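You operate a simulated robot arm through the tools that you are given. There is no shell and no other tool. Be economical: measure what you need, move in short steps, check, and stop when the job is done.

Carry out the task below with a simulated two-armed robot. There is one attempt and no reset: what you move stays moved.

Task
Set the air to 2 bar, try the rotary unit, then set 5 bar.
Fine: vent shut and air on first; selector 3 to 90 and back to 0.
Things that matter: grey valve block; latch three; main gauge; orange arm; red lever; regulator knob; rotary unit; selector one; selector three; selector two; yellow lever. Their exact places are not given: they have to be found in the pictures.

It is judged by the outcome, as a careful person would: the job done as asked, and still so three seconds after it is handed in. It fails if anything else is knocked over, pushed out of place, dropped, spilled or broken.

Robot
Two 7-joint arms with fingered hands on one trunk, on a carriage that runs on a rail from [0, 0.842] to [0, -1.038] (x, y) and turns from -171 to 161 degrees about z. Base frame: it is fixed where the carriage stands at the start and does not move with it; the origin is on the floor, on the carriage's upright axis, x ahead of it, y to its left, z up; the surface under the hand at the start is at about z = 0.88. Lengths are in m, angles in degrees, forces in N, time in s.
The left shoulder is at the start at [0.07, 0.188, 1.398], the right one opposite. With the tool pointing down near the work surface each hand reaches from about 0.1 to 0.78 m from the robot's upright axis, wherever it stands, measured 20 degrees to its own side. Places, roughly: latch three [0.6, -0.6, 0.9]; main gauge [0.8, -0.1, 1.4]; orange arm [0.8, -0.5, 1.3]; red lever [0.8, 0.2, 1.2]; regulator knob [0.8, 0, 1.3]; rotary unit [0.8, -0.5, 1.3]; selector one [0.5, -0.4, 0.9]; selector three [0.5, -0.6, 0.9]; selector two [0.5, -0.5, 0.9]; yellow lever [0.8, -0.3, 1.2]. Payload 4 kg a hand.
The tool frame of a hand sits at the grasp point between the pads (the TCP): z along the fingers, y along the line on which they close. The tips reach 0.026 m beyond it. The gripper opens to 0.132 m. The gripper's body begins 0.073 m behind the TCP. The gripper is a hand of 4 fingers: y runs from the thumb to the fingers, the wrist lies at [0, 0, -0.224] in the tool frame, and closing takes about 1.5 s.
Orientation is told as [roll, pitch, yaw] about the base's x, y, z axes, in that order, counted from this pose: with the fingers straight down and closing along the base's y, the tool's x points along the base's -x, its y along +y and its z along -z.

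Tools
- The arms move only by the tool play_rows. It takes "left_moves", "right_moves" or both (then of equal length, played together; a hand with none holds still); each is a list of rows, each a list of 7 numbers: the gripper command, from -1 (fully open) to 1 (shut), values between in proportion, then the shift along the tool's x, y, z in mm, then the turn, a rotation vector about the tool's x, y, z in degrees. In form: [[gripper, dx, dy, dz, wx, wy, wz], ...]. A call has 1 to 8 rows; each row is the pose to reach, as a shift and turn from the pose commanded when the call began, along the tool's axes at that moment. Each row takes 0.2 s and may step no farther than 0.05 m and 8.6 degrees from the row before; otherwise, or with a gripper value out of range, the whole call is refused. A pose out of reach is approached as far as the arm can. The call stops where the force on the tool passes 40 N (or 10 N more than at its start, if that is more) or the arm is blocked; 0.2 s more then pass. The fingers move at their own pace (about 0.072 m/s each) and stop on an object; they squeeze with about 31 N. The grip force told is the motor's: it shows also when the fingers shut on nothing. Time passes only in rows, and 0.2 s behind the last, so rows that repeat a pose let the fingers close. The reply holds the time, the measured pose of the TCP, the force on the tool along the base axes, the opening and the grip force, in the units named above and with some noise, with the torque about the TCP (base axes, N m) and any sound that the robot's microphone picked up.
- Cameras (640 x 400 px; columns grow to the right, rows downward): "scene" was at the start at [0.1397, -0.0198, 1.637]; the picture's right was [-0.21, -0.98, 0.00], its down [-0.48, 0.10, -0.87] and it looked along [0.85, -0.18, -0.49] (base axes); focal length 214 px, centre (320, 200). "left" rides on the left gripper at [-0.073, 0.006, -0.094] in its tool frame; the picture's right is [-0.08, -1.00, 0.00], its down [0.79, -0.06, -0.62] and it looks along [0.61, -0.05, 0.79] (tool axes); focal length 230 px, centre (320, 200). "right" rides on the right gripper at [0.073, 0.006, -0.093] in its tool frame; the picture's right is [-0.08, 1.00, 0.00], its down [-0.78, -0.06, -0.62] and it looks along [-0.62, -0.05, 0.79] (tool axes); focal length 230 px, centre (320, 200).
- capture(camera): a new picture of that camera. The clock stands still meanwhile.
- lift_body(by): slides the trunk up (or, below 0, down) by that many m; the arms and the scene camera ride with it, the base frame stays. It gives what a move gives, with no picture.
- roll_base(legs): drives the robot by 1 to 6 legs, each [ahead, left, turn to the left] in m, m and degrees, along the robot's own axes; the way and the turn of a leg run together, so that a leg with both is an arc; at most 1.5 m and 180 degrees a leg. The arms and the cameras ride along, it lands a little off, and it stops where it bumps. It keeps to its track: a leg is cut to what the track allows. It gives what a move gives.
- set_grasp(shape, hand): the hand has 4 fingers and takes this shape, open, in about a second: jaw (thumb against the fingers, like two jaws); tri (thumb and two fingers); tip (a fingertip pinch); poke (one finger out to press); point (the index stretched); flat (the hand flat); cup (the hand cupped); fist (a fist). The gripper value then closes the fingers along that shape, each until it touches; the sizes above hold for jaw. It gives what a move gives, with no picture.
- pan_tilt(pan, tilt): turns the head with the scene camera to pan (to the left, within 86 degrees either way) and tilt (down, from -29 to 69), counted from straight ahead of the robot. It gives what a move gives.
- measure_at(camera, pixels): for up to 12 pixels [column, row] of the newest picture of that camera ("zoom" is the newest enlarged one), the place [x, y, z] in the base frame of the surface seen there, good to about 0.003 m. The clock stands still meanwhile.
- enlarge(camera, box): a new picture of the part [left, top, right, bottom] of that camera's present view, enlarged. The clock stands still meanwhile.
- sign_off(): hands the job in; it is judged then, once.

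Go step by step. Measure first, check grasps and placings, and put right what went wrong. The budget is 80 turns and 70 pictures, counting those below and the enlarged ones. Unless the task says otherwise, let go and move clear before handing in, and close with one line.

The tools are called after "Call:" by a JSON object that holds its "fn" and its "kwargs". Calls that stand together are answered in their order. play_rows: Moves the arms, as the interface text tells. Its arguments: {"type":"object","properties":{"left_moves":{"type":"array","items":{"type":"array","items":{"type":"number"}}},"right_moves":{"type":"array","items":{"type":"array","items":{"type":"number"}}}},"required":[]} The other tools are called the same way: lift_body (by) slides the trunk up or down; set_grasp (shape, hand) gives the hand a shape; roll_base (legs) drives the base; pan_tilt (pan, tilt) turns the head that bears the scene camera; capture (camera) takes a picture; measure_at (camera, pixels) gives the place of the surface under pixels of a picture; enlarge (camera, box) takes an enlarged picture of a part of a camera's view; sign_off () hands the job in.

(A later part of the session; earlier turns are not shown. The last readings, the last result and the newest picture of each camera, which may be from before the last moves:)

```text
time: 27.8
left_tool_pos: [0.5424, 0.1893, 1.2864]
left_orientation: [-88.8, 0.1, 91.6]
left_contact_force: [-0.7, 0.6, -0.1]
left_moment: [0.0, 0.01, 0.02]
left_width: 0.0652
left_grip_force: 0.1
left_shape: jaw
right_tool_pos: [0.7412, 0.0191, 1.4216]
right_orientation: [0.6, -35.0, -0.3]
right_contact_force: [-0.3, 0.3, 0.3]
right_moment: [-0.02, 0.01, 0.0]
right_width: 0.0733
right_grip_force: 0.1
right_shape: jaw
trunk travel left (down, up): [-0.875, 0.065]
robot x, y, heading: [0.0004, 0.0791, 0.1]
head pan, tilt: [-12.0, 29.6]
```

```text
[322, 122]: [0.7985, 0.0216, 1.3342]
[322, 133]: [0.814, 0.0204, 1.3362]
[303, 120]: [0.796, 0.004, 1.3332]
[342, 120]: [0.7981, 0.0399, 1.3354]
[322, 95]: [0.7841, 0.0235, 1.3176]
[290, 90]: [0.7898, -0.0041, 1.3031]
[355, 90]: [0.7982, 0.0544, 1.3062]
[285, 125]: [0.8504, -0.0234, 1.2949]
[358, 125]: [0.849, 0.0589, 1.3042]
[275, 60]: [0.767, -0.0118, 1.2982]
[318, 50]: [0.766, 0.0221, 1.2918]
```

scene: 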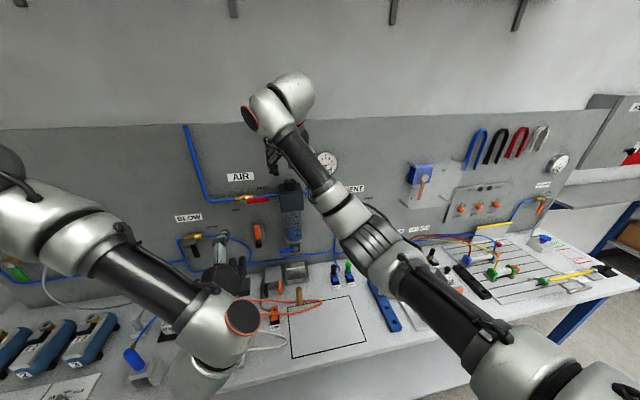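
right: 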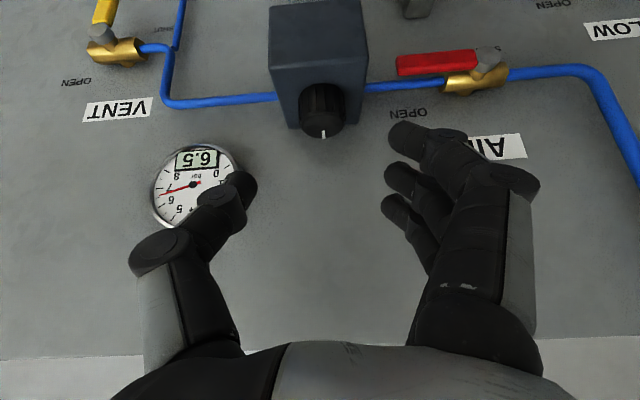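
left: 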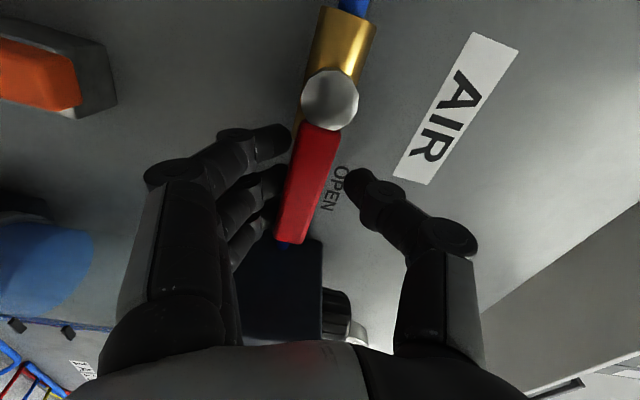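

Knob: centre (0.804,0.022), radius ≈20 mm, z 1.304–1.336. The approach is almost straight along the tool axis; I go down to about TCP z 1.346 with the jaw open and check before gripping.

Call:
{"fn": "play_rows", "kwargs": {"right_moves": [[-0.1, 0, 3, 25, 0, 0, 0], [-0.1, 0, 3, 50, 0, 0, 0], [-0.1, -1, 3, 70, 0, 0, 0], [-0.1, -1.7, 3, 84, 0, 0, 0], [-0.1, -1.7, 3, 93, 0, 0, 0]]}}

Call:
{"fn": "capture", "kwargs": {"camera": "right"}}

```text
time: 29.0
left_tool_pos: [0.5421, 0.1896, 1.2855]
left_orientation: [-88.9, 0.1, 91.4]
left_contact_force: [-0.8, 0.1, -0.1]
left_moment: [-0.01, 0.04, 0.01]
left_width: 0.0654
left_grip_force: 0.0
left_shape: jaw
right_tool_pos: [0.7954, 0.0219, 1.3451]
right_orientation: [0.8, -35.2, -0.4]
right_contact_force: [0.1, 0.1, -0.3]
right_moment: [0.0, 0.0, 0.01]
right_width: 0.0732
right_grip_force: 0.0
right_shape: jaw
trunk travel left (down, up): [-0.875, 0.065]
robot x, y, heading: [-0.0018, 0.0775, -0.0]
head pan, tilt: [-12.0, 29.6]
```

```text
34 pictures are left
```

right: 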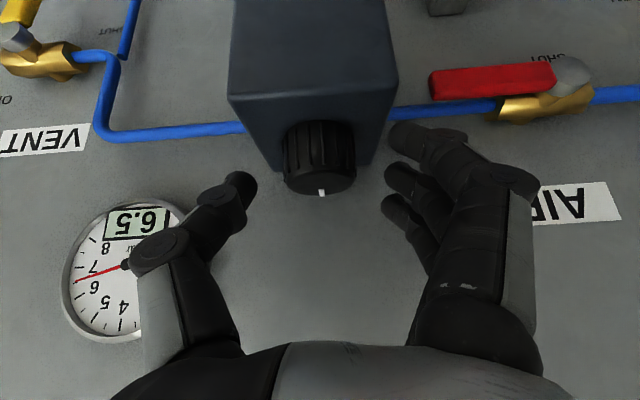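

The knob is centred between thumb and fingers and clear of the body; the gauge (digital 6.5 at (140,220)) stays readable. I grip and turn 40° counter-clockwise (seen from above) to learn the degrees per bar.

Call:
{"fn": "play_rows", "kwargs": {"right_moves": [[1, 0, 0, 0, 0, 0, 0], [1, 0, 0, 0, 0, 0, 0], [1, 0, 0, 0, 0, 0, 0], [1, -0.1, -1.2, 0, -4.59, 0, -6.55], [1, -0.3, -2.4, 0.2, -9.18, 0, -13.1], [1, -0.6, -3.5, 0.4, -13.8, 0, -19.7], [1, -1.1, -4.6, 0.7, -18.4, 0, -26.2], [1, -1.6, -5.5, 1.1, -22.9, 0, -32.8]]}}

Call:
{"fn": "capture", "kwargs": {"camera": "right"}}

Call:
{"fn": "enlarge", "kwargs": {"camera": "scene", "box": [250, 120, 370, 210]}}

```text
time: 30.8
left_tool_pos: [0.5423, 0.1863, 1.2856]
left_orientation: [-88.8, 0.0, 91.5]
left_contact_force: [-0.4, 0.4, 0.3]
left_moment: [0.0, -0.02, 0.01]
left_width: 0.0656
left_grip_force: 0.1
left_shape: jaw
right_tool_pos: [0.7983, 0.015, 1.3462]
right_orientation: [0.5, -35.6, 39.8]
right_contact_force: [4.3, -5.7, 3.6]
right_moment: [0.1, 0.2, -0.08]
right_width: 0.0215
right_grip_force: 30.8
right_shape: jaw
trunk travel left (down, up): [-0.875, 0.065]
robot x, y, heading: [-0.0018, 0.0811, -0.2]
head pan, tilt: [-12.0, 29.6]
```

```text
33 pictures are left
```

right: 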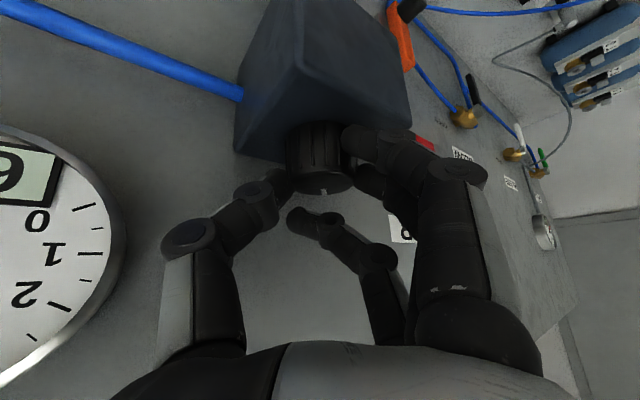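

```text
4.44 times, centred on (310, 165) of scene
```

zoom: 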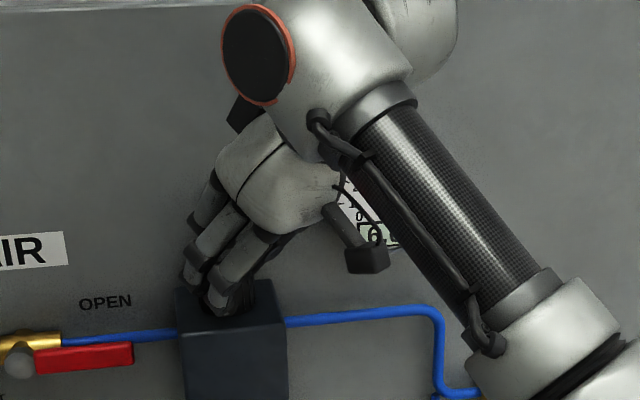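

The knob mark stayed put in the hand's view ((323,190)), so it turned with the hand by about 40°. I open, swing back and read the gauge.

Call:
{"fn": "play_rows", "kwargs": {"right_moves": [[-0.1, 0, 0, 0, 0, 0, 0], [-0.1, 0, 0, 0, 0, 0, 0], [-0.1, 0.1, 1.2, 0, 4.59, 0, 6.55], [-0.1, 0.3, 2.4, -0.2, 9.18, 0, 13.1], [-0.1, 0.6, 3.5, -0.4, 13.8, 0, 19.7], [-0.1, 1.1, 4.6, -0.7, 18.4, 0, 26.2], [-0.1, 1.6, 5.5, -1.1, 22.9, 0, 32.8]]}}

Call:
{"fn": "capture", "kwargs": {"camera": "right"}}

```text
time: 32.4
left_tool_pos: [0.541, 0.1888, 1.2858]
left_orientation: [-88.9, 0.2, 91.5]
left_contact_force: [-0.2, 0.0, 0.5]
left_moment: [-0.03, -0.03, 0.01]
left_width: 0.0656
left_grip_force: 0.0
left_shape: jaw
right_tool_pos: [0.7929, 0.0205, 1.3461]
right_orientation: [0.5, -35.3, -0.6]
right_contact_force: [-0.4, -0.2, 0.0]
right_moment: [0.01, 0.01, 0.01]
right_width: 0.0723
right_grip_force: 0.0
right_shape: jaw
trunk travel left (down, up): [-0.875, 0.065]
robot x, y, heading: [-0.0001, 0.0797, -0.0]
head pan, tilt: [-12.0, 29.6]
```

```text
31 pictures are left
```

right: 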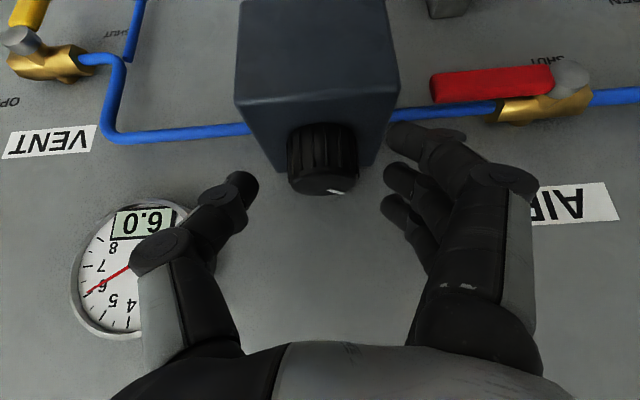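

Gauge reads 6.0: counter-clockwise lowers it, 0.5 bar for that stroke. I repeat a 51° stroke with a slightly deeper, better-centred grip.

Call:
{"fn": "play_rows", "kwargs": {"right_moves": [[-0.1, -1.4, 2.8, 3.3, 4.88, 0, 6.96], [1, -1.4, 2.8, 3.3, 4.88, 0, 6.96], [1, -1.4, 2.8, 3.3, 4.88, 0, 6.96], [1, -1.3, 1.5, 3.3, 0, 0, 0], [1, -1.4, 0.2, 3.3, -4.88, 0, -6.96], [1, -1.6, -1.0, 3.5, -9.76, 0, -13.92], [1, -2.0, -2.2, 3.8, -14.64, 0, -20.88], [1, -2.5, -3.3, 4.1, -19.5, 0, -27.85]]}}

Call:
{"fn": "play_rows", "kwargs": {"right_moves": [[1, -0.1, -1.3, 0, -4.88, 0, -6.96], [-0.1, -0.1, -1.3, 0, -4.88, 0, -6.96], [-0.1, -0.1, -1.3, 0, -4.88, 0, -6.96], [-0.1, 0, 0, 0, 0, 0, 0], [-0.1, -0.1, 1.3, 0, 4.88, 0, 6.96], [-0.1, -0.3, 2.5, 0.2, 9.76, 0, 13.92], [-0.1, -0.7, 3.7, 0.5, 14.64, 0, 20.88], [-0.1, -1.2, 4.8, 0.8, 19.5, 0, 27.85]]}}

Call:
{"fn": "capture", "kwargs": {"camera": "right"}}

```text
time: 34.2
left_tool_pos: [0.541, 0.187, 1.286]
left_orientation: [-88.9, 0.1, 91.5]
left_contact_force: [-0.1, 0.2, 0.9]
left_moment: [0.01, -0.02, -0.02]
left_width: 0.0653
left_grip_force: 0.1
left_shape: jaw
right_tool_pos: [0.7983, 0.0157, 1.3447]
right_orientation: [0.6, -35.5, 33.8]
right_contact_force: [6.3, -2.6, 3.6]
right_moment: [0.15, 0.14, -0.07]
right_width: 0.0214
right_grip_force: 31.7
right_shape: jaw
trunk travel left (down, up): [-0.875, 0.065]
robot x, y, heading: [0.0007, 0.0839, -0.0]
head pan, tilt: [-12.0, 29.6]
```

```text
time: 36.0
left_tool_pos: [0.5407, 0.1898, 1.2863]
left_orientation: [-89.0, 0.1, 91.5]
left_contact_force: [-0.4, -0.1, 0.4]
left_moment: [0.01, -0.02, -0.05]
left_width: 0.0651
left_grip_force: 0.1
left_shape: jaw
right_tool_pos: [0.7952, 0.0231, 1.3452]
right_orientation: [0.7, -35.1, -0.5]
right_contact_force: [0.8, -0.2, 0.2]
right_moment: [0.0, -0.01, 0.01]
right_width: 0.072
right_grip_force: 0.1
right_shape: jaw
trunk travel left (down, up): [-0.875, 0.065]
robot x, y, heading: [0.0009, 0.0771, 0.1]
head pan, tilt: [-12.0, 29.6]
```

```text
30 pictures are left
```

right: 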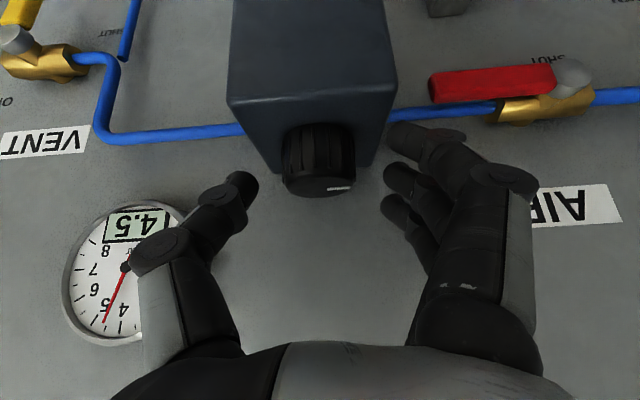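

4.5 bar now: 51° gave 1.5 bar (≈34°/bar). One more full stroke should bring 3.0.

Call:
{"fn": "play_rows", "kwargs": {"right_moves": [[-0.1, -0.1, 1.3, 0, 4.88, 0, 6.96], [1, -0.1, 1.3, 0, 4.88, 0, 6.96], [1, -0.1, 1.3, 0, 4.88, 0, 6.96], [1, 0, 0, 0, 0, 0, 0], [1, -0.1, -1.3, 0, -4.88, 0, -6.96], [1, -0.3, -2.5, 0.2, -9.76, 0, -13.92], [1, -0.7, -3.7, 0.5, -14.64, 0, -20.88], [1, -1.2, -4.8, 0.8, -19.5, 0, -27.85]]}}

Call:
{"fn": "play_rows", "kwargs": {"right_moves": [[1, -0.1, -1.3, 0, -4.88, 0, -6.96], [-0.1, -0.1, -1.3, 0, -4.88, 0, -6.96], [-0.1, -0.1, -1.3, 0, -4.88, 0, -6.96], [-0.1, 0, 0, 0, 0, 0, 0], [-0.1, -0.1, 1.3, 0, 4.88, 0, 6.96], [-0.1, -0.3, 2.5, 0.2, 9.76, 0, 13.92], [-0.1, -0.7, 3.7, 0.5, 14.64, 0, 20.88], [-0.1, -1.2, 4.8, 0.8, 19.5, 0, 27.85]]}}

Call:
{"fn": "capture", "kwargs": {"camera": "right"}}

```text
time: 37.8
left_tool_pos: [0.5412, 0.1875, 1.2861]
left_orientation: [-88.9, 0.0, 91.5]
left_contact_force: [0.2, 0.3, 0.6]
left_moment: [0.03, 0.01, -0.02]
left_width: 0.0654
left_grip_force: 0.0
left_shape: jaw
right_tool_pos: [0.7974, 0.0148, 1.3446]
right_orientation: [0.5, -35.5, 33.8]
right_contact_force: [5.3, -3.4, 5.1]
right_moment: [0.25, 0.17, -0.09]
right_width: 0.0211
right_grip_force: 31.3
right_shape: jaw
trunk travel left (down, up): [-0.875, 0.065]
robot x, y, heading: [0.0016, 0.08, -0.4]
head pan, tilt: [-12.0, 29.6]
```

```text
time: 39.6
left_tool_pos: [0.5412, 0.1905, 1.2866]
left_orientation: [-89.0, 0.1, 91.5]
left_contact_force: [-0.1, 0.0, 0.9]
left_moment: [0.01, -0.02, -0.04]
left_width: 0.065
left_grip_force: 0.1
left_shape: jaw
right_tool_pos: [0.7947, 0.0221, 1.3443]
right_orientation: [0.6, -35.3, -0.5]
right_contact_force: [-1.1, -0.7, 0.3]
right_moment: [-0.01, 0.03, -0.04]
right_width: 0.0723
right_grip_force: 0.0
right_shape: jaw
trunk travel left (down, up): [-0.875, 0.065]
robot x, y, heading: [0.0011, 0.0781, -0.1]
head pan, tilt: [-12.0, 29.6]
```

```text
29 pictures are left
```

right: 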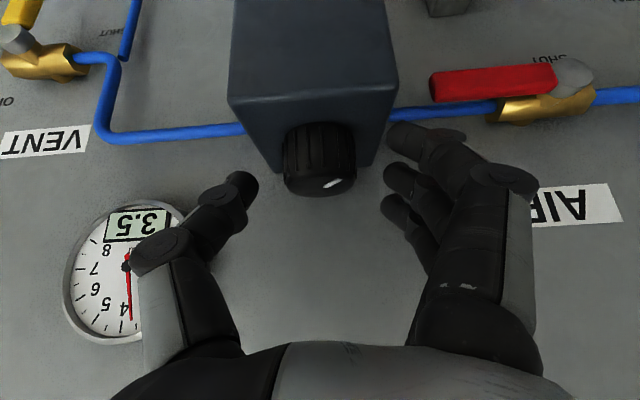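

3.5 bar. Another full stroke should give 2.0–2.5.

Call:
{"fn": "play_rows", "kwargs": {"right_moves": [[-0.1, -0.1, 1.3, 0, 4.88, 0, 6.96], [1, -0.1, 1.3, 0, 4.88, 0, 6.96], [1, -0.1, 1.3, 0, 4.88, 0, 6.96], [1, 0, 0, 0, 0, 0, 0], [1, -0.1, -1.3, 0, -4.88, 0, -6.96], [1, -0.3, -2.5, 0.2, -9.76, 0, -13.92], [1, -0.7, -3.7, 0.5, -14.64, 0, -20.88], [1, -1.2, -4.8, 0.8, -19.5, 0, -27.85]]}}

Call:
{"fn": "play_rows", "kwargs": {"right_moves": [[1, -0.1, -1.3, 0, -4.88, 0, -6.96], [-0.1, -0.1, -1.3, 0, -4.88, 0, -6.96], [-0.1, -0.1, -1.3, 0, -4.88, 0, -6.96], [-0.1, 0, 0, 0, 0, 0, 0], [-0.1, -0.1, 1.3, 0, 4.88, 0, 6.96], [-0.1, -0.3, 2.5, 0.2, 9.76, 0, 13.92], [-0.1, -0.7, 3.7, 0.5, 14.64, 0, 20.88], [-0.1, -1.2, 4.8, 0.8, 19.5, 0, 27.85]]}}

Call:
{"fn": "capture", "kwargs": {"camera": "right"}}

```text
time: 41.4
left_tool_pos: [0.5421, 0.1872, 1.2859]
left_orientation: [-88.9, 0.0, 91.5]
left_contact_force: [0.0, -0.6, -0.5]
left_moment: [0.0, 0.0, 0.01]
left_width: 0.0652
left_grip_force: 0.0
left_shape: jaw
right_tool_pos: [0.7964, 0.0153, 1.3429]
right_orientation: [0.5, -35.5, 33.9]
right_contact_force: [6.1, -2.3, 4.6]
right_moment: [0.27, 0.13, -0.09]
right_width: 0.0214
right_grip_force: 30.6
right_shape: jaw
trunk travel left (down, up): [-0.875, 0.065]
robot x, y, heading: [-0.003, 0.0733, 0.1]
head pan, tilt: [-12.0, 29.6]
```

```text
time: 43.2
left_tool_pos: [0.5413, 0.1905, 1.2864]
left_orientation: [-89.0, 0.1, 91.5]
left_contact_force: [0.5, 0.0, 0.1]
left_moment: [0.0, -0.01, -0.03]
left_width: 0.0654
left_grip_force: 0.0
left_shape: jaw
right_tool_pos: [0.7955, 0.0227, 1.3448]
right_orientation: [0.6, -35.2, -0.6]
right_contact_force: [1.0, 0.4, -0.3]
right_moment: [-0.01, 0.0, -0.03]
right_width: 0.0724
right_grip_force: 0.0
right_shape: jaw
trunk travel left (down, up): [-0.875, 0.065]
robot x, y, heading: [0.0023, 0.0782, -0.0]
head pan, tilt: [-12.0, 29.6]
```

```text
28 pictures are left
```

right: 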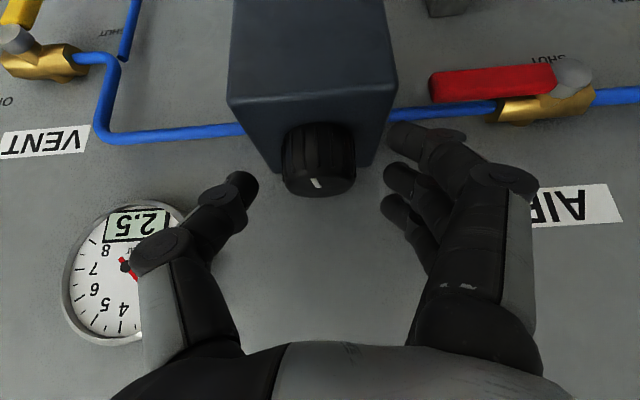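

2.5 bar; 4 bar took 180° of the knob (45°/bar), so I need about 22–25° more. I make a 25.5° stroke.

Call:
{"fn": "play_rows", "kwargs": {"right_moves": [[-0.1, -0.1, 1.3, 0, 4.88, 0, 6.96], [1, -0.1, 1.3, 0, 4.88, 0, 6.96], [1, -0.1, 1.3, 0, 4.88, 0, 6.96], [1, 0, 0, 0, 0, 0, 0], [1, -0.1, -1.3, 0, -4.88, 0, -6.96], [1, -0.3, -2.5, 0.2, -9.76, 0, -13.92]]}}

Call:
{"fn": "play_rows", "kwargs": {"right_moves": [[-0.1, 0, 0, 0, 0, 0, 0], [-0.1, 0, 0, 0, 0, 0, 0], [-0.1, -0.1, 1.3, 0, 4.88, 0, 6.96], [-0.1, -0.3, 2.5, 0.2, 9.76, 0, 13.92]]}}

Call:
{"fn": "capture", "kwargs": {"camera": "right"}}

```text
time: 44.6
left_tool_pos: [0.5421, 0.1884, 1.2864]
left_orientation: [-88.9, 0.0, 91.5]
left_contact_force: [-0.8, -0.3, 0.3]
left_moment: [-0.02, 0.01, 0.0]
left_width: 0.0652
left_grip_force: 0.1
left_shape: jaw
right_tool_pos: [0.7958, 0.0173, 1.3442]
right_orientation: [0.6, -35.4, 16.8]
right_contact_force: [2.8, -2.0, 2.9]
right_moment: [0.26, 0.16, -0.06]
right_width: 0.0212
right_grip_force: 30.5
right_shape: jaw
trunk travel left (down, up): [-0.875, 0.065]
robot x, y, heading: [0.0026, 0.0748, 0.0]
head pan, tilt: [-12.0, 29.6]
```

```text
time: 45.6
left_tool_pos: [0.5413, 0.1913, 1.287]
left_orientation: [-88.9, 0.1, 91.4]
left_contact_force: [0.0, -0.1, -0.2]
left_moment: [0.0, -0.04, -0.02]
left_width: 0.0655
left_grip_force: 0.0
left_shape: jaw
right_tool_pos: [0.7948, 0.0234, 1.3446]
right_orientation: [0.6, -35.1, -0.4]
right_contact_force: [-0.2, 0.7, -1.0]
right_moment: [0.02, 0.01, 0.0]
right_width: 0.072
right_grip_force: 0.0
right_shape: jaw
trunk travel left (down, up): [-0.875, 0.065]
robot x, y, heading: [-0.0004, 0.0768, -0.1]
head pan, tilt: [-12.0, 29.6]
```

```text
27 pictures are left
```

right: 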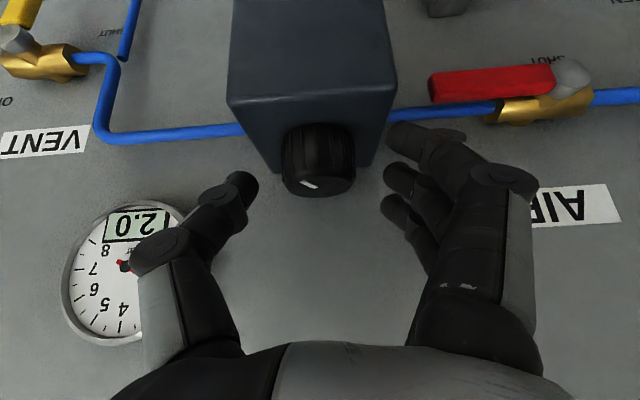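

Gauge reads 2.0 bar. I retreat the right hand from the knob, point it down and slide the carriage right toward selector three.

Call:
{"fn": "play_rows", "kwargs": {"right_moves": [[-0.1, 0, 0, -30, 0, 0, 0], [-0.1, 0, 0, -65, 0, 0, 0], [-0.1, 0, 0, -95, 0, 0, 0], [-0.1, 35, -24, -105, 0, 7, 0], [-0.1, 75, -48, -115, 0, 14, 0], [-0.1, 115, -72, -125, 0, 21, 0], [-0.1, 155, -96, -135, 0, 28, 0], [-0.1, 195, -120, -145, 0, 35, 0]]}}

Call:
{"fn": "roll_base", "kwargs": {"legs": [[0, -0.46, 0]]}}

Call:
{"fn": "pan_tilt", "kwargs": {"pan": -15, "tilt": 45}}

Call:
{"fn": "capture", "kwargs": {"camera": "scene"}}

```text
time: 47.4
left_tool_pos: [0.5402, 0.1858, 1.2874]
left_orientation: [-89.0, 0.0, 91.5]
left_contact_force: [0.2, -1.7, 0.0]
left_moment: [0.04, 0.02, 0.02]
left_width: 0.065
left_grip_force: 0.1
left_shape: jaw
right_tool_pos: [0.551, -0.1021, 1.35]
right_orientation: [0.6, 0.0, -0.1]
right_contact_force: [0.0, -0.8, 0.0]
right_moment: [0.0, -0.01, -0.01]
right_width: 0.0722
right_grip_force: 0.1
right_shape: jaw
trunk travel left (down, up): [-0.875, 0.065]
robot x, y, heading: [-0.0038, 0.0776, 0.2]
head pan, tilt: [-12.0, 29.6]
```

```text
time: 50.1
left_tool_pos: [0.5421, -0.2703, 1.286]
left_orientation: [-88.9, 0.2, 91.7]
left_contact_force: [1.3, -0.2, -0.9]
left_moment: [0.01, -0.02, 0.0]
left_width: 0.0653
left_grip_force: 0.0
left_shape: jaw
right_tool_pos: [0.5538, -0.5588, 1.3494]
right_orientation: [0.5, -0.2, 0.2]
right_contact_force: [-0.9, 0.5, -0.9]
right_moment: [0.0, 0.0, 0.02]
right_width: 0.0722
right_grip_force: 0.1
right_shape: jaw
trunk travel left (down, up): [-0.875, 0.065]
robot x, y, heading: [-0.0006, -0.3847, 0.1]
head pan, tilt: [-12.0, 29.6]
```

```text
time: 50.9
left_tool_pos: [0.5423, -0.273, 1.2871]
left_orientation: [-89.0, 0.1, 91.7]
left_contact_force: [0.2, 0.4, 0.0]
left_moment: [0.04, -0.02, 0.02]
left_width: 0.0655
left_grip_force: 0.1
left_shape: jaw
right_tool_pos: [0.5528, -0.5605, 1.3491]
right_orientation: [0.6, -0.3, 0.1]
right_contact_force: [0.1, -0.9, 0.4]
right_moment: [-0.01, -0.02, 0.02]
right_width: 0.072
right_grip_force: 0.1
right_shape: jaw
trunk travel left (down, up): [-0.875, 0.065]
robot x, y, heading: [-0.0018, -0.3869, 0.2]
head pan, tilt: [-15.0, 45.0]
```

```text
26 pictures are left
```

scene: 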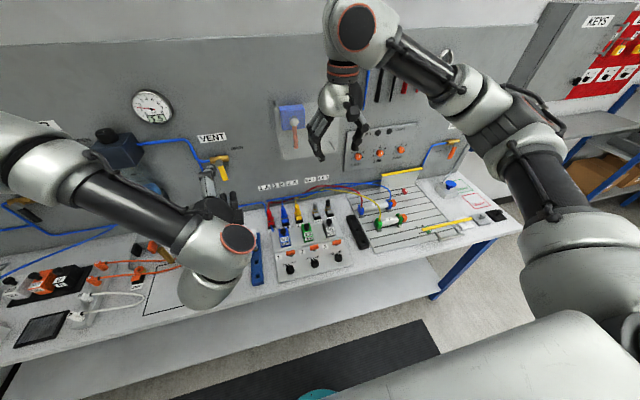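

The selector panel is in clear view (knobs at (290,268),(314,263),(338,257)). I lower the right hand to above selector three and look with its camera.

Call:
{"fn": "play_rows", "kwargs": {"right_moves": [[-0.1, 8, -3, 45, 0, 0, 0], [-0.1, 16, -6, 90, 0, 0, 0], [-0.1, 24, -9, 135, 0, 0, 0], [-0.1, 32, -12, 180, 0, 0, 0], [-0.1, 40, -15, 225, 0, 0, 0], [-0.1, 48, -17, 260, 0, 0, 0]]}}

Call:
{"fn": "capture", "kwargs": {"camera": "right"}}

Call:
{"fn": "enlarge", "kwargs": {"camera": "scene", "box": [255, 195, 375, 285]}}

```text
time: 52.3
left_tool_pos: [0.5411, -0.2731, 1.2854]
left_orientation: [-88.9, 0.0, 91.7]
left_contact_force: [-0.5, 0.3, -0.3]
left_moment: [-0.07, -0.01, 0.01]
left_width: 0.0652
left_grip_force: 0.0
left_shape: jaw
right_tool_pos: [0.5049, -0.5766, 1.0904]
right_orientation: [0.6, -0.2, 0.2]
right_contact_force: [-0.2, 0.5, -0.1]
right_moment: [0.03, 0.0, -0.03]
right_width: 0.0721
right_grip_force: 0.0
right_shape: jaw
trunk travel left (down, up): [-0.875, 0.065]
robot x, y, heading: [-0.0012, -0.3884, 0.4]
head pan, tilt: [-15.0, 45.0]
```

```text
25 pictures are left
```

right: 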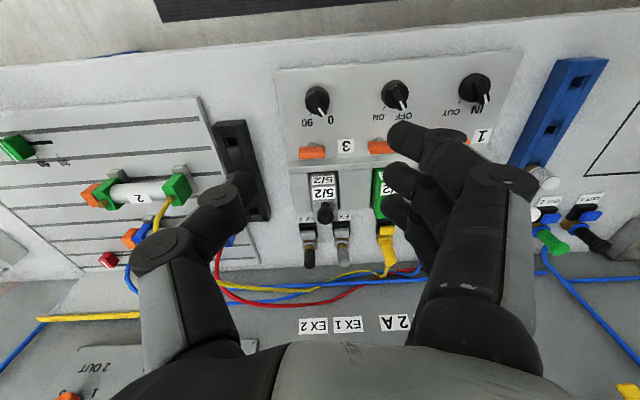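

```text
4.44 times, centred on (315, 240) of scene
```

zoom: 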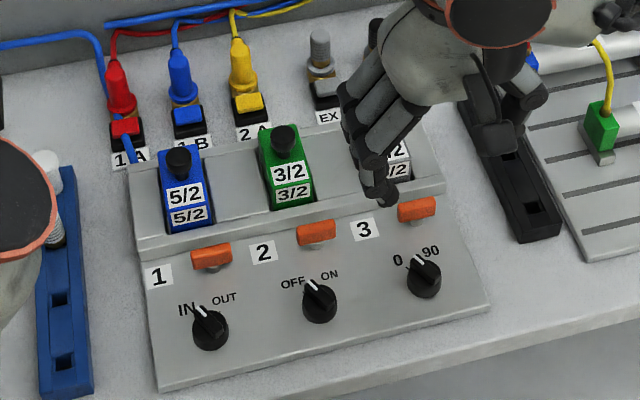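

Selector pointers are at IN / OFF / 0, and with air on nothing else changed. I measure knob three.

Call:
{"fn": "measure_at", "kwargs": {"camera": "right", "pixels": [[317, 92], [318, 98], [321, 110], [307, 95], [327, 95], [316, 113], [305, 123], [330, 120]]}}

Call:
{"fn": "measure_at", "kwargs": {"camera": "zoom", "pixels": [[424, 270], [415, 260], [432, 280], [424, 295], [400, 265], [415, 208], [440, 330]]}}

Call:
{"fn": "enlarge", "kwargs": {"camera": "right", "box": [280, 65, 360, 215]}}

```text
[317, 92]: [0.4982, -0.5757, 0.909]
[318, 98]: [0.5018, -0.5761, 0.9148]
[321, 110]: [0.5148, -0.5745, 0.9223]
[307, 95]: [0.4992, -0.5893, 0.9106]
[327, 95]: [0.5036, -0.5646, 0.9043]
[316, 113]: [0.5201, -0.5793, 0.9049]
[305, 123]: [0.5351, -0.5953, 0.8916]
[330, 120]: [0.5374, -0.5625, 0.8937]
```

```text
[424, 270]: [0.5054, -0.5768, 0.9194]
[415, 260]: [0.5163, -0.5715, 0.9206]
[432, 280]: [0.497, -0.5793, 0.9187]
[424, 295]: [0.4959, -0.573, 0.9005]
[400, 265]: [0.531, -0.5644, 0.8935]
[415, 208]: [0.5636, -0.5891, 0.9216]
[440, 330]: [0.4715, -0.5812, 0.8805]
```

```text
2.67 times, centred on (320, 140) of right
```

zoom: 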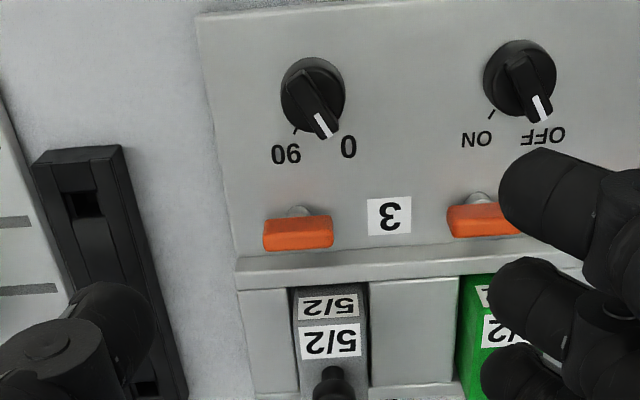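

Knob three: centre about (0.506,-0.575), pointer ridge top z≈0.92, pointing to 0 (≈+25° to the left); panel tilted about 12°. I align the hand with the tilted axis and ridge and stop 35 mm above the grasp depth to check.

Call:
{"fn": "play_rows", "kwargs": {"right_moves": [[0.1, 6, 0.5, 33, 0, -4, 0], [0.1, 12, 1, 66, 0, -8, 0], [0.1, 17, 1.6, 98, 0, -12, 0]]}}

Call:
{"fn": "play_rows", "kwargs": {"right_moves": [[0.1, 0, 0, 8, 0, 0, -8.5], [0.1, 0, 0, 16, 0, 0, -17], [0.1, 0, 0, 25, 0, 0, -25]]}}

Call:
{"fn": "capture", "kwargs": {"camera": "right"}}

Call:
{"fn": "enlarge", "kwargs": {"camera": "scene", "box": [285, 200, 375, 270]}}

```text
time: 53.1
left_tool_pos: [0.5411, -0.2733, 1.2866]
left_orientation: [-88.9, 0.0, 91.8]
left_contact_force: [-0.3, -0.1, 0.1]
left_moment: [0.0, 0.0, -0.05]
left_width: 0.0651
left_grip_force: 0.1
left_shape: jaw
right_tool_pos: [0.489, -0.5717, 0.9893]
right_orientation: [0.6, -12.3, 0.2]
right_contact_force: [-1.0, -0.9, 0.1]
right_moment: [0.0, 0.01, -0.02]
right_width: 0.0603
right_grip_force: 0.1
right_shape: jaw
trunk travel left (down, up): [-0.875, 0.065]
robot x, y, heading: [0.0024, -0.387, 0.4]
head pan, tilt: [-15.0, 45.0]
```

```text
time: 53.9
left_tool_pos: [0.5411, -0.2736, 1.2863]
left_orientation: [-88.9, 0.0, 91.8]
left_contact_force: [-0.7, -0.6, -0.1]
left_moment: [0.01, -0.05, 0.05]
left_width: 0.0654
left_grip_force: 0.1
left_shape: jaw
right_tool_pos: [0.495, -0.5713, 0.9674]
right_orientation: [-4.8, -11.3, 25.6]
right_contact_force: [-0.5, -0.3, 0.4]
right_moment: [-0.03, 0.0, -0.01]
right_width: 0.0602
right_grip_force: 0.1
right_shape: jaw
trunk travel left (down, up): [-0.875, 0.065]
robot x, y, heading: [-0.0009, -0.385, -0.1]
head pan, tilt: [-15.0, 45.0]
```

```text
22 pictures are left
```

right: 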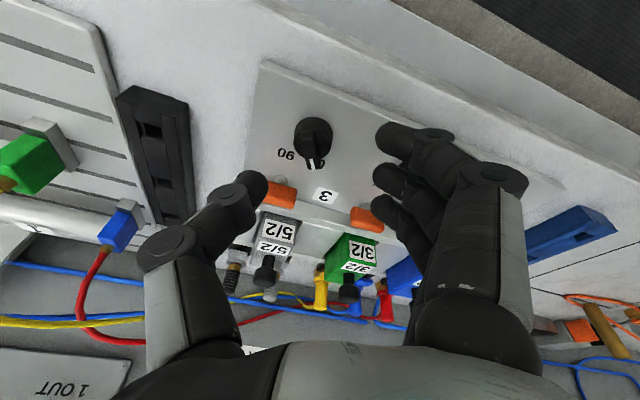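

```text
5.71 times, centred on (330, 235) of scene
```

zoom: 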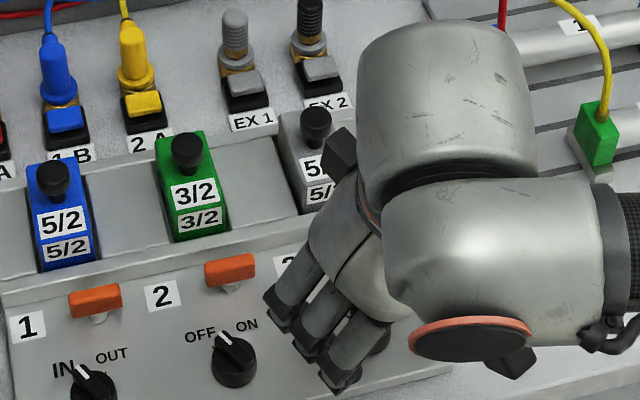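

The ridge (313,150) is aligned with the hand and centred within a few mm. I correct by 3 mm, descend the last 35 mm and grip.

Call:
{"fn": "play_rows", "kwargs": {"right_moves": [[0.1, 1.5, -3.2, 12, 0, 0, 0], [0.1, 1.5, -3.2, 24, 0, 0, 0], [0.1, 1.5, -3.2, 34, 0, 0, 0], [1, 1.5, -3.2, 34, 0, 0, 0], [1, 1.5, -3.2, 34, 0, 0, 0], [1, 1.5, -3.2, 34, 0, 0, 0], [1, 1.5, -3.2, 34, 0, 0, 0]]}}

Call:
{"fn": "capture", "kwargs": {"camera": "right"}}

```text
time: 55.5
left_tool_pos: [0.5424, -0.2747, 1.2877]
left_orientation: [-88.9, 0.0, 91.7]
left_contact_force: [1.1, 0.8, 0.3]
left_moment: [0.01, 0.02, 0.04]
left_width: 0.0651
left_grip_force: 0.1
left_shape: jaw
right_tool_pos: [0.5047, -0.5771, 0.9347]
right_orientation: [-4.8, -11.4, 25.6]
right_contact_force: [5.8, -8.2, 6.8]
right_moment: [0.18, 0.03, -0.04]
right_width: 0.0009
right_grip_force: 31.5
right_shape: jaw
trunk travel left (down, up): [-0.875, 0.065]
robot x, y, heading: [0.0021, -0.3866, 0.4]
head pan, tilt: [-15.0, 45.0]
```

```text
20 pictures are left
```

right: 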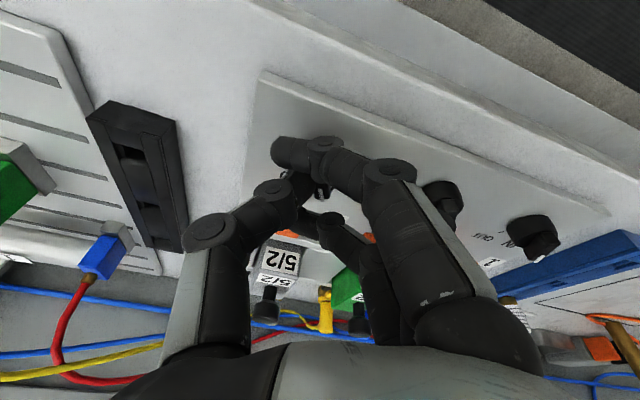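

The fingers are shut around the ridge (force ≈12 N in contact, ridge visible near (322,190)). I turn about the knob axis by 60° clockwise and watch.

Call:
{"fn": "play_rows", "kwargs": {"right_moves": [[1, 0, 0, 0, 0, 0, 8.5], [1, 0, 0, 0, 0, 0, 17], [1, 0, 0, 0, 0, 0, 25.5], [1, 0, 0, 0, 0, 0, 34], [1, 0, 0, 0, 0, 0, 42.5], [1, 0, 0, 0, 0, 0, 51], [1, 0, 0, 0, 0, 0, 58]]}}

Call:
{"fn": "capture", "kwargs": {"camera": "scene"}}

Call:
{"fn": "capture", "kwargs": {"camera": "right"}}

```text
time: 57.1
left_tool_pos: [0.5371, -0.2754, 1.2873]
left_orientation: [-89.0, -0.1, 91.7]
left_contact_force: [-0.1, 0.1, -0.5]
left_moment: [0.03, 0.0, 0.01]
left_width: 0.0653
left_grip_force: 0.1
left_shape: jaw
right_tool_pos: [0.5003, -0.5774, 0.935]
right_orientation: [7.2, -9.9, -33.7]
right_contact_force: [-8.1, -19.7, 11.7]
right_moment: [-0.42, 0.28, 0.09]
right_width: 0.0012
right_grip_force: 31.3
right_shape: jaw
trunk travel left (down, up): [-0.875, 0.065]
robot x, y, heading: [-0.0, -0.3878, 0.1]
head pan, tilt: [-15.0, 45.0]
```

```text
19 pictures are left
```

scene: 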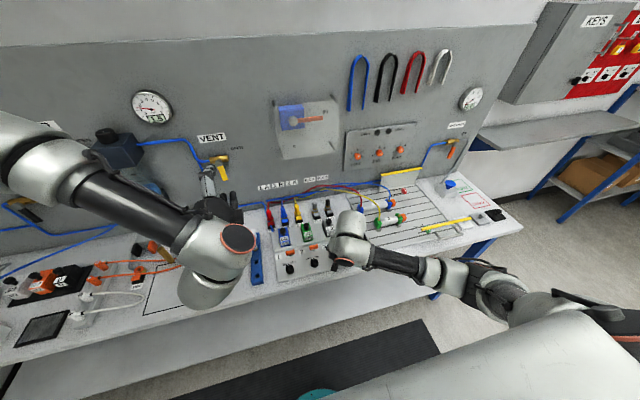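

```text
18 pictures are left
```

right: 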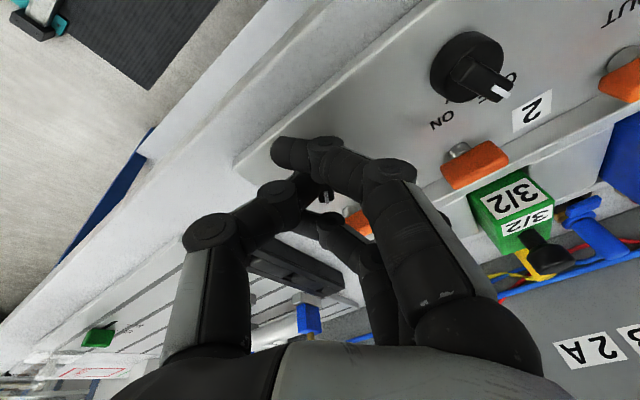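

The orange arm in the scene (312,119) has swung to horizontal, i.e. 90. I check it and the gauge enlarged before turning back.

Call:
{"fn": "enlarge", "kwargs": {"camera": "scene", "box": [120, 80, 350, 210]}}

Call:
{"fn": "play_rows", "kwargs": {"right_moves": [[1, 0, 0, 0, 0, 0, -8.5], [1, 0, 0, 0, 0, 0, -17], [1, 0, 0, 0, 0, 0, -25.5], [1, 0, 0, 0, 0, 0, -34], [1, 0, 0, 0, 0, 0, -42.5], [1, 0, 0, 0, 0, 0, -51], [1, 0, 0, 0, 0, 0, -59.5], [1, 0, 0, 0, 0, 0, -62]]}}

Call:
{"fn": "enlarge", "kwargs": {"camera": "scene", "box": [120, 80, 350, 210]}}

```text
2.78 times, centred on (235, 145) of scene
```

zoom: 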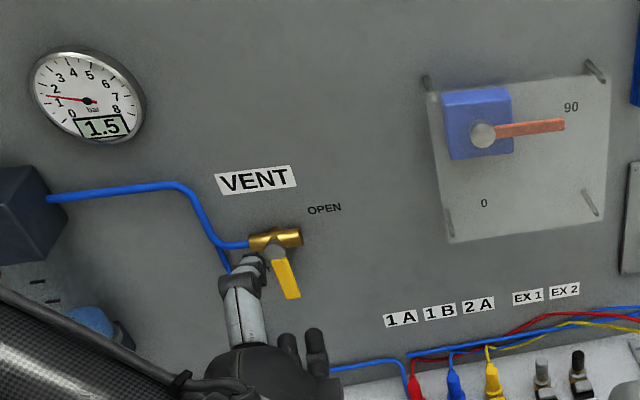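

```text
time: 58.9
left_tool_pos: [0.5397, -0.277, 1.2888]
left_orientation: [-89.1, -0.1, 91.7]
left_contact_force: [0.8, 0.2, 0.1]
left_moment: [0.01, 0.01, 0.02]
left_width: 0.0654
left_grip_force: 0.0
left_shape: jaw
right_tool_pos: [0.5013, -0.5785, 0.9348]
right_orientation: [-5.5, -11.2, 29.8]
right_contact_force: [-5.0, -25.5, 13.3]
right_moment: [-0.33, 0.11, -0.18]
right_width: 0.0015
right_grip_force: 31.3
right_shape: jaw
trunk travel left (down, up): [-0.875, 0.065]
robot x, y, heading: [-0.0016, -0.3821, 0.2]
head pan, tilt: [-15.0, 45.0]
```

```text
2.78 times, centred on (235, 145) of scene
```

zoom: 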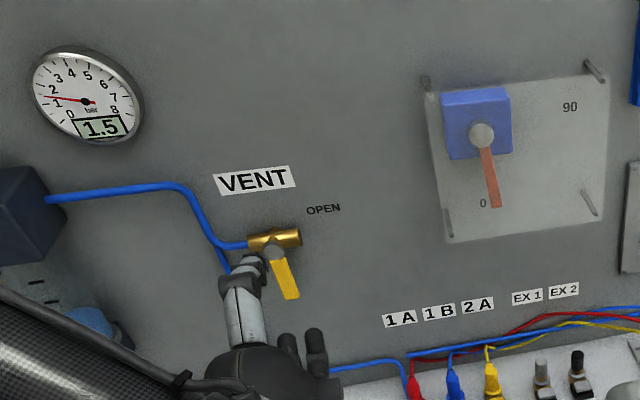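

The arm went to 90 and is back at 0, but the gauge now reads 1.5, so the trial may not have been at 2 bar. I release the selector, back away and recheck the gauge and selector.

Call:
{"fn": "play_rows", "kwargs": {"right_moves": [[0.1, 0, 0, 0, 0, 0, 4], [0.1, 0, 0, 0, 0, 0, 4], [0.1, 0, 0, -30, 0, 0, 4], [0.1, 0, 0, -70, 0, 0, 4], [0.1, 0, 0, -110, 0, 0, 12], [0.1, 0, 0, -150, 0, 0, 20], [0.1, 20, 0, -190, 0, 0, 28], [0.1, 40, 0, -230, 0, 0, 28]]}}

Call:
{"fn": "capture", "kwargs": {"camera": "scene"}}

Call:
{"fn": "enlarge", "kwargs": {"camera": "scene", "box": [120, 80, 370, 290]}}

```text
time: 60.7
left_tool_pos: [0.5422, -0.2725, 1.2873]
left_orientation: [-88.9, 0.1, 91.8]
left_contact_force: [0.1, -0.5, 0.0]
left_moment: [0.02, -0.01, 0.0]
left_width: 0.0653
left_grip_force: 0.1
left_shape: jaw
right_tool_pos: [0.448, -0.5924, 1.1371]
right_orientation: [0.3, -11.9, 1.0]
right_contact_force: [0.1, -0.1, 0.8]
right_moment: [0.0, -0.01, 0.01]
right_width: 0.059
right_grip_force: 0.1
right_shape: jaw
right hand out of reach, approached as far as the arm can: row 8
trunk travel left (down, up): [-0.875, 0.065]
robot x, y, heading: [0.0018, -0.388, -0.0]
head pan, tilt: [-15.0, 45.0]
```

```text
15 pictures are left
```

scene: 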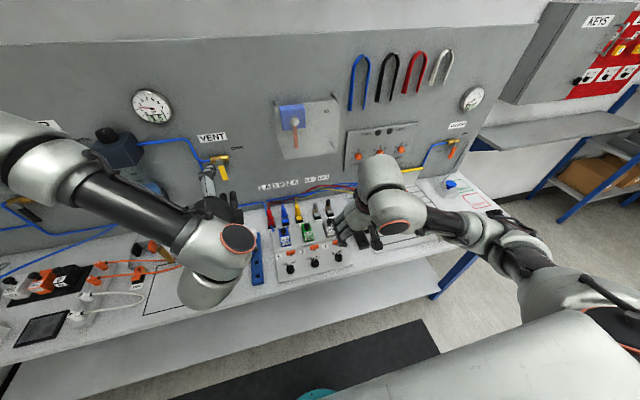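

```text
1.90 times, centred on (245, 185) of scene
```

zoom: 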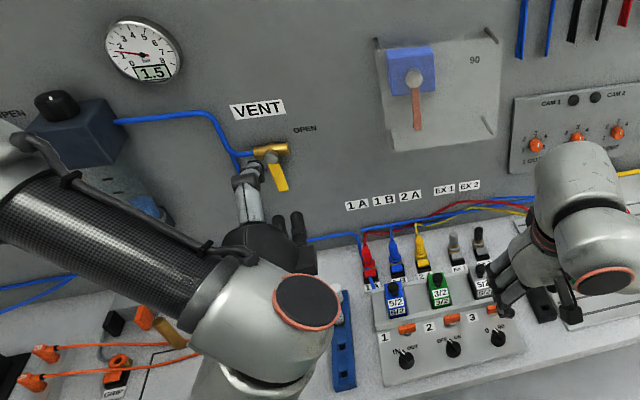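

Gauge steady at 1.5, selector back at 0, arm at 0. I return to the regulator to bring it to a settled 2.0 bar and will repeat the trial.

Call:
{"fn": "play_rows", "kwargs": {"right_moves": [[0, -24, 5, -31, 0, -4, 0], [0, -47, 10, -63, 0, -8, 0], [0, -71, 15, -94, 0, -12, 0], [0, -95, 20, -125, 0, -16, 0], [0, -118, 25, -157, 0, -20, 0], [0, -142, 30, -188, 0, -23, 0]]}}

Call:
{"fn": "roll_base", "kwargs": {"legs": [[0, 0.463, 0]]}}

```text
time: 62.1
left_tool_pos: [0.541, -0.2724, 1.2867]
left_orientation: [-88.9, 0.1, 91.8]
left_contact_force: [0.4, -0.2, 0.5]
left_moment: [0.02, 0.01, -0.03]
left_width: 0.0654
left_grip_force: 0.1
left_shape: jaw
right_tool_pos: [0.5467, -0.5605, 1.3499]
right_orientation: [0.3, -35.2, 1.0]
right_contact_force: [-0.3, -0.8, -0.1]
right_moment: [-0.02, 0.01, -0.01]
right_width: 0.0649
right_grip_force: 0.0
right_shape: jaw
trunk travel left (down, up): [-0.875, 0.065]
robot x, y, heading: [0.0022, -0.3873, 0.2]
head pan, tilt: [-15.0, 45.0]
```

```text
time: 64.9
left_tool_pos: [0.5415, 0.1825, 1.2862]
left_orientation: [-88.8, 0.0, 91.4]
left_contact_force: [-0.2, 0.5, 0.0]
left_moment: [-0.03, 0.03, 0.02]
left_width: 0.0653
left_grip_force: 0.1
left_shape: jaw
right_tool_pos: [0.5461, -0.1049, 1.3509]
right_orientation: [0.5, -35.2, 0.5]
right_contact_force: [0.2, 0.6, -0.8]
right_moment: [0.01, 0.0, -0.01]
right_width: 0.065
right_grip_force: 0.0
right_shape: jaw
trunk travel left (down, up): [-0.875, 0.065]
robot x, y, heading: [0.0025, 0.0731, 0.0]
head pan, tilt: [-15.0, 45.0]
```

Now to the pre-grasp point above-front of the knob, and read the gauge there.

Call:
{"fn": "play_rows", "kwargs": {"right_moves": [[-0.1, -33, 21, 9, 0, 0, 0], [-0.1, -67, 42, 18, 0, 0, 0], [-0.1, -100, 63, 27, 0, 0, 0], [-0.1, -134, 85, 36, 0, 0, 0], [-0.1, -167, 106, 45, 0, 0, 0], [-0.1, -200, 127, 54, 0, 0, -0.5]]}}

Call:
{"fn": "capture", "kwargs": {"camera": "right"}}

```text
time: 66.3
left_tool_pos: [0.5426, 0.1866, 1.2862]
left_orientation: [-88.9, 0.1, 91.4]
left_contact_force: [0.5, 0.0, -0.3]
left_moment: [-0.05, -0.01, -0.04]
left_width: 0.0654
left_grip_force: 0.1
left_shape: jaw
right_tool_pos: [0.7382, 0.0278, 1.4228]
right_orientation: [-0.2, -35.3, 1.4]
right_contact_force: [-0.2, 0.0, 0.0]
right_moment: [-0.04, 0.0, -0.03]
right_width: 0.0719
right_grip_force: 0.1
right_shape: jaw
trunk travel left (down, up): [-0.875, 0.065]
robot x, y, heading: [0.0006, 0.0784, 0.2]
head pan, tilt: [-15.0, 45.0]
```

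```text
13 pictures are left
```

right: 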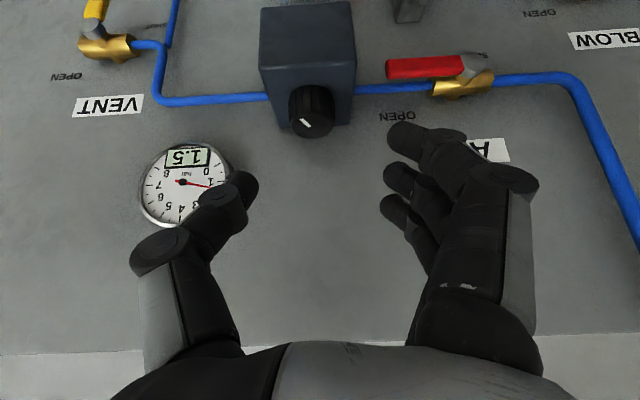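

Settled at 1.5, so the gauge lags a little after a turn (total consistent with ≈45°/bar). I descend, grip at +17°, turn 22.5° clockwise, release and wait.

Call:
{"fn": "play_rows", "kwargs": {"right_moves": [[-0.1, 0, -5.3, 25, 0.8, 0, 1.15], [-0.1, -0.5, -5.3, 50, 0.8, 0, 1.15], [-0.1, -1, -5.3, 70, 0.8, 0, 1.15], [-0.1, -1.7, -5.3, 86, 0.8, 0, 1.15], [-0.1, -2.3, -5.3, 96.5, 0.8, 0, 1.15]]}}

Call:
{"fn": "play_rows", "kwargs": {"right_moves": [[-0.1, -0.1, -1.3, 0, -4.88, 0, -6.96], [-0.1, -0.3, -2.5, 0.2, -9.76, 0, -13.92], [1, -0.3, -2.5, 0.2, -9.76, 0, -13.92], [1, -0.3, -2.5, 0.2, -9.76, 0, -13.92], [1, -0.3, -2.5, 0.2, -9.76, 0, -13.92], [1, -0.1, -1.4, 0, -5.45, 0, -7.78], [1, 0, -0.3, 0, -1.15, 0, -1.64], [1, 0, 0.8, 0, 3.16, 0, 4.5]]}}

Call:
{"fn": "play_rows", "kwargs": {"right_moves": [[-0.1, 0, 0, 0, 0, 0, 0], [-0.1, 0, 0, 0, 0, 0, 0], [-0.1, 0, -0.8, 0, -3.16, 0, -4.5], [-0.1, 0, -0.8, 0, -3.16, 0, -4.5], [-0.1, 0, -0.8, 0, -3.16, 0, -4.5], [-0.1, 0, -0.8, 0, -3.16, 0, -4.5], [-0.1, 0, -0.8, 0, -3.16, 0, -4.5], [-0.1, 0, -0.8, 0, -3.16, 0, -4.5]]}}

Call:
{"fn": "play_rows", "kwargs": {"right_moves": [[-0.1, 0, 0, 0, 0, 0, 0], [-0.1, 0, 0, 0, 0, 0, 0], [-0.1, 0, 0, 0, 0, 0, 0], [-0.1, 0, 0, 0, 0, 0, 0], [-0.1, 0, 0, 0, 0, 0, 0], [-0.1, 0, 0, 0, 0, 0, 0]]}}

Call:
{"fn": "capture", "kwargs": {"camera": "right"}}

```text
time: 67.5
left_tool_pos: [0.5416, 0.1843, 1.286]
left_orientation: [-88.9, 0.1, 91.4]
left_contact_force: [-0.4, 0.4, 0.5]
left_moment: [-0.04, 0.01, -0.03]
left_width: 0.0654
left_grip_force: 0.1
left_shape: jaw
right_tool_pos: [0.7953, 0.0226, 1.3454]
right_orientation: [0.0, -35.1, -0.1]
right_contact_force: [0.4, -0.4, -0.3]
right_moment: [-0.05, -0.03, 0.03]
right_width: 0.0718
right_grip_force: 0.0
right_shape: jaw
trunk travel left (down, up): [-0.875, 0.065]
robot x, y, heading: [0.0002, 0.0774, -0.0]
head pan, tilt: [-15.0, 45.0]
```

```text
time: 69.3
left_tool_pos: [0.5418, 0.1833, 1.2862]
left_orientation: [-88.9, 0.1, 91.4]
left_contact_force: [-0.1, 0.5, -0.1]
left_moment: [0.01, 0.02, 0.0]
left_width: 0.0654
left_grip_force: 0.0
left_shape: jaw
right_tool_pos: [0.7951, 0.0223, 1.3461]
right_orientation: [0.1, -35.2, -5.8]
right_contact_force: [-1.2, -2.6, 1.2]
right_moment: [0.24, 0.03, -0.02]
right_width: 0.0208
right_grip_force: 31.4
right_shape: jaw
trunk travel left (down, up): [-0.875, 0.065]
robot x, y, heading: [0.0014, 0.0746, -0.1]
head pan, tilt: [-15.0, 45.0]
```

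```text
time: 71.1
left_tool_pos: [0.5417, 0.1853, 1.287]
left_orientation: [-88.8, 0.1, 91.5]
left_contact_force: [0.4, -0.4, -0.1]
left_moment: [0.0, 0.01, 0.0]
left_width: 0.0654
left_grip_force: 0.1
left_shape: jaw
right_tool_pos: [0.7955, 0.0222, 1.3459]
right_orientation: [0.1, -35.2, -0.1]
right_contact_force: [-0.5, 0.7, -0.6]
right_moment: [0.02, -0.02, 0.0]
right_width: 0.0721
right_grip_force: 0.0
right_shape: jaw
trunk travel left (down, up): [-0.875, 0.065]
robot x, y, heading: [-0.0012, 0.0773, -0.2]
head pan, tilt: [-15.0, 45.0]
```

```text
time: 72.5
left_tool_pos: [0.5428, 0.1851, 1.2869]
left_orientation: [-88.9, 0.0, 91.4]
left_contact_force: [0.1, 0.2, -0.1]
left_moment: [0.0, 0.02, -0.04]
left_width: 0.0651
left_grip_force: 0.0
left_shape: jaw
right_tool_pos: [0.796, 0.023, 1.3463]
right_orientation: [0.1, -35.3, -0.1]
right_contact_force: [0.0, 0.2, -0.7]
right_moment: [0.01, 0.01, 0.01]
right_width: 0.0722
right_grip_force: 0.1
right_shape: jaw
trunk travel left (down, up): [-0.875, 0.065]
robot x, y, heading: [0.001, 0.0789, -0.2]
head pan, tilt: [-15.0, 45.0]
```

```text
12 pictures are left
```

right: 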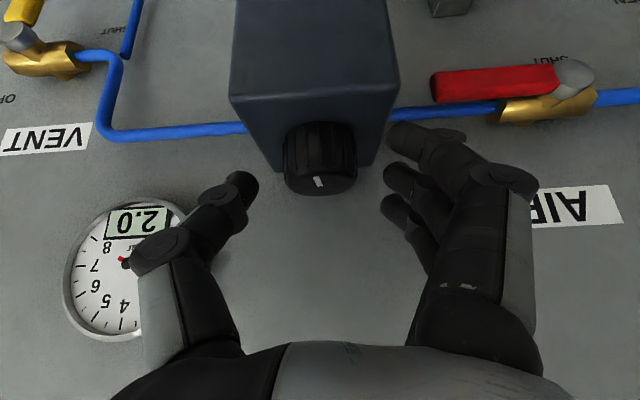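

Settled at 2.0 bar (mark now where it was on the earlier transient "2.5" reading, confirming lag). I retreat and slide back to the selectors.

Call:
{"fn": "play_rows", "kwargs": {"right_moves": [[-0.1, 0, 0, -30, 0, 0, 0], [-0.1, 0, 0, -65, 0, 0, 0], [-0.1, 0, 0, -95, 0, 0, 0], [-0.1, 35, -24, -105, 0, 7, 0], [-0.1, 75, -48, -115, 0, 14, 0], [-0.1, 115, -72, -125, 0, 21, 0], [-0.1, 155, -96, -135, 0, 28, 0], [-0.1, 195, -120, -145, 0, 35, 0]]}}

Call:
{"fn": "roll_base", "kwargs": {"legs": [[0, -0.465, 0]]}}

Call:
{"fn": "play_rows", "kwargs": {"right_moves": [[0.1, 8, -3, 45, 0, 0, 0], [0.1, 16, -6, 90, 0, 0, 0], [0.1, 24, -9, 135, 0, 0, 0], [0.1, 32, -12, 180, 0, -4, 0], [0.1, 40, -15, 225, 0, -8, 0], [0.1, 48, -17, 260, 0, -12, 0]]}}

```text
time: 74.3
left_tool_pos: [0.5412, 0.1828, 1.2879]
left_orientation: [-89.0, -0.1, 91.4]
left_contact_force: [0.2, -1.3, 0.2]
left_moment: [0.0, 0.03, 0.04]
left_width: 0.0655
left_grip_force: 0.1
left_shape: jaw
right_tool_pos: [0.5518, -0.1008, 1.3511]
right_orientation: [0.2, -0.1, -0.1]
right_contact_force: [-1.2, -1.0, 0.2]
right_moment: [0.01, 0.01, 0.02]
right_width: 0.0722
right_grip_force: 0.1
right_shape: jaw
trunk travel left (down, up): [-0.875, 0.065]
robot x, y, heading: [-0.0009, 0.0744, -0.2]
head pan, tilt: [-15.0, 45.0]
```

```text
time: 77.1
left_tool_pos: [0.542, -0.2798, 1.2859]
left_orientation: [-89.0, 0.1, 91.4]
left_contact_force: [0.3, 0.2, -0.5]
left_moment: [0.0, -0.04, -0.01]
left_width: 0.0651
left_grip_force: 0.1
left_shape: jaw
right_tool_pos: [0.5527, -0.561, 1.352]
right_orientation: [0.1, -0.2, -0.1]
right_contact_force: [-0.5, 0.4, 0.1]
right_moment: [0.0, -0.01, 0.02]
right_width: 0.0722
right_grip_force: 0.0
right_shape: jaw
trunk travel left (down, up): [-0.875, 0.065]
robot x, y, heading: [-0.0037, -0.389, 0.2]
head pan, tilt: [-15.0, 45.0]
```

```text
time: 78.5
left_tool_pos: [0.5422, -0.2829, 1.2871]
left_orientation: [-88.8, 0.1, 91.3]
left_contact_force: [0.2, 0.1, 0.2]
left_moment: [0.01, -0.01, 0.0]
left_width: 0.0654
left_grip_force: 0.0
left_shape: jaw
right_tool_pos: [0.5061, -0.5804, 1.0912]
right_orientation: [0.0, -12.2, -0.3]
right_contact_force: [0.6, -0.3, -0.2]
right_moment: [-0.05, -0.02, -0.01]
right_width: 0.06
right_grip_force: 0.1
right_shape: jaw
trunk travel left (down, up): [-0.875, 0.065]
robot x, y, heading: [-0.0011, -0.3916, -0.0]
head pan, tilt: [-15.0, 45.0]
```

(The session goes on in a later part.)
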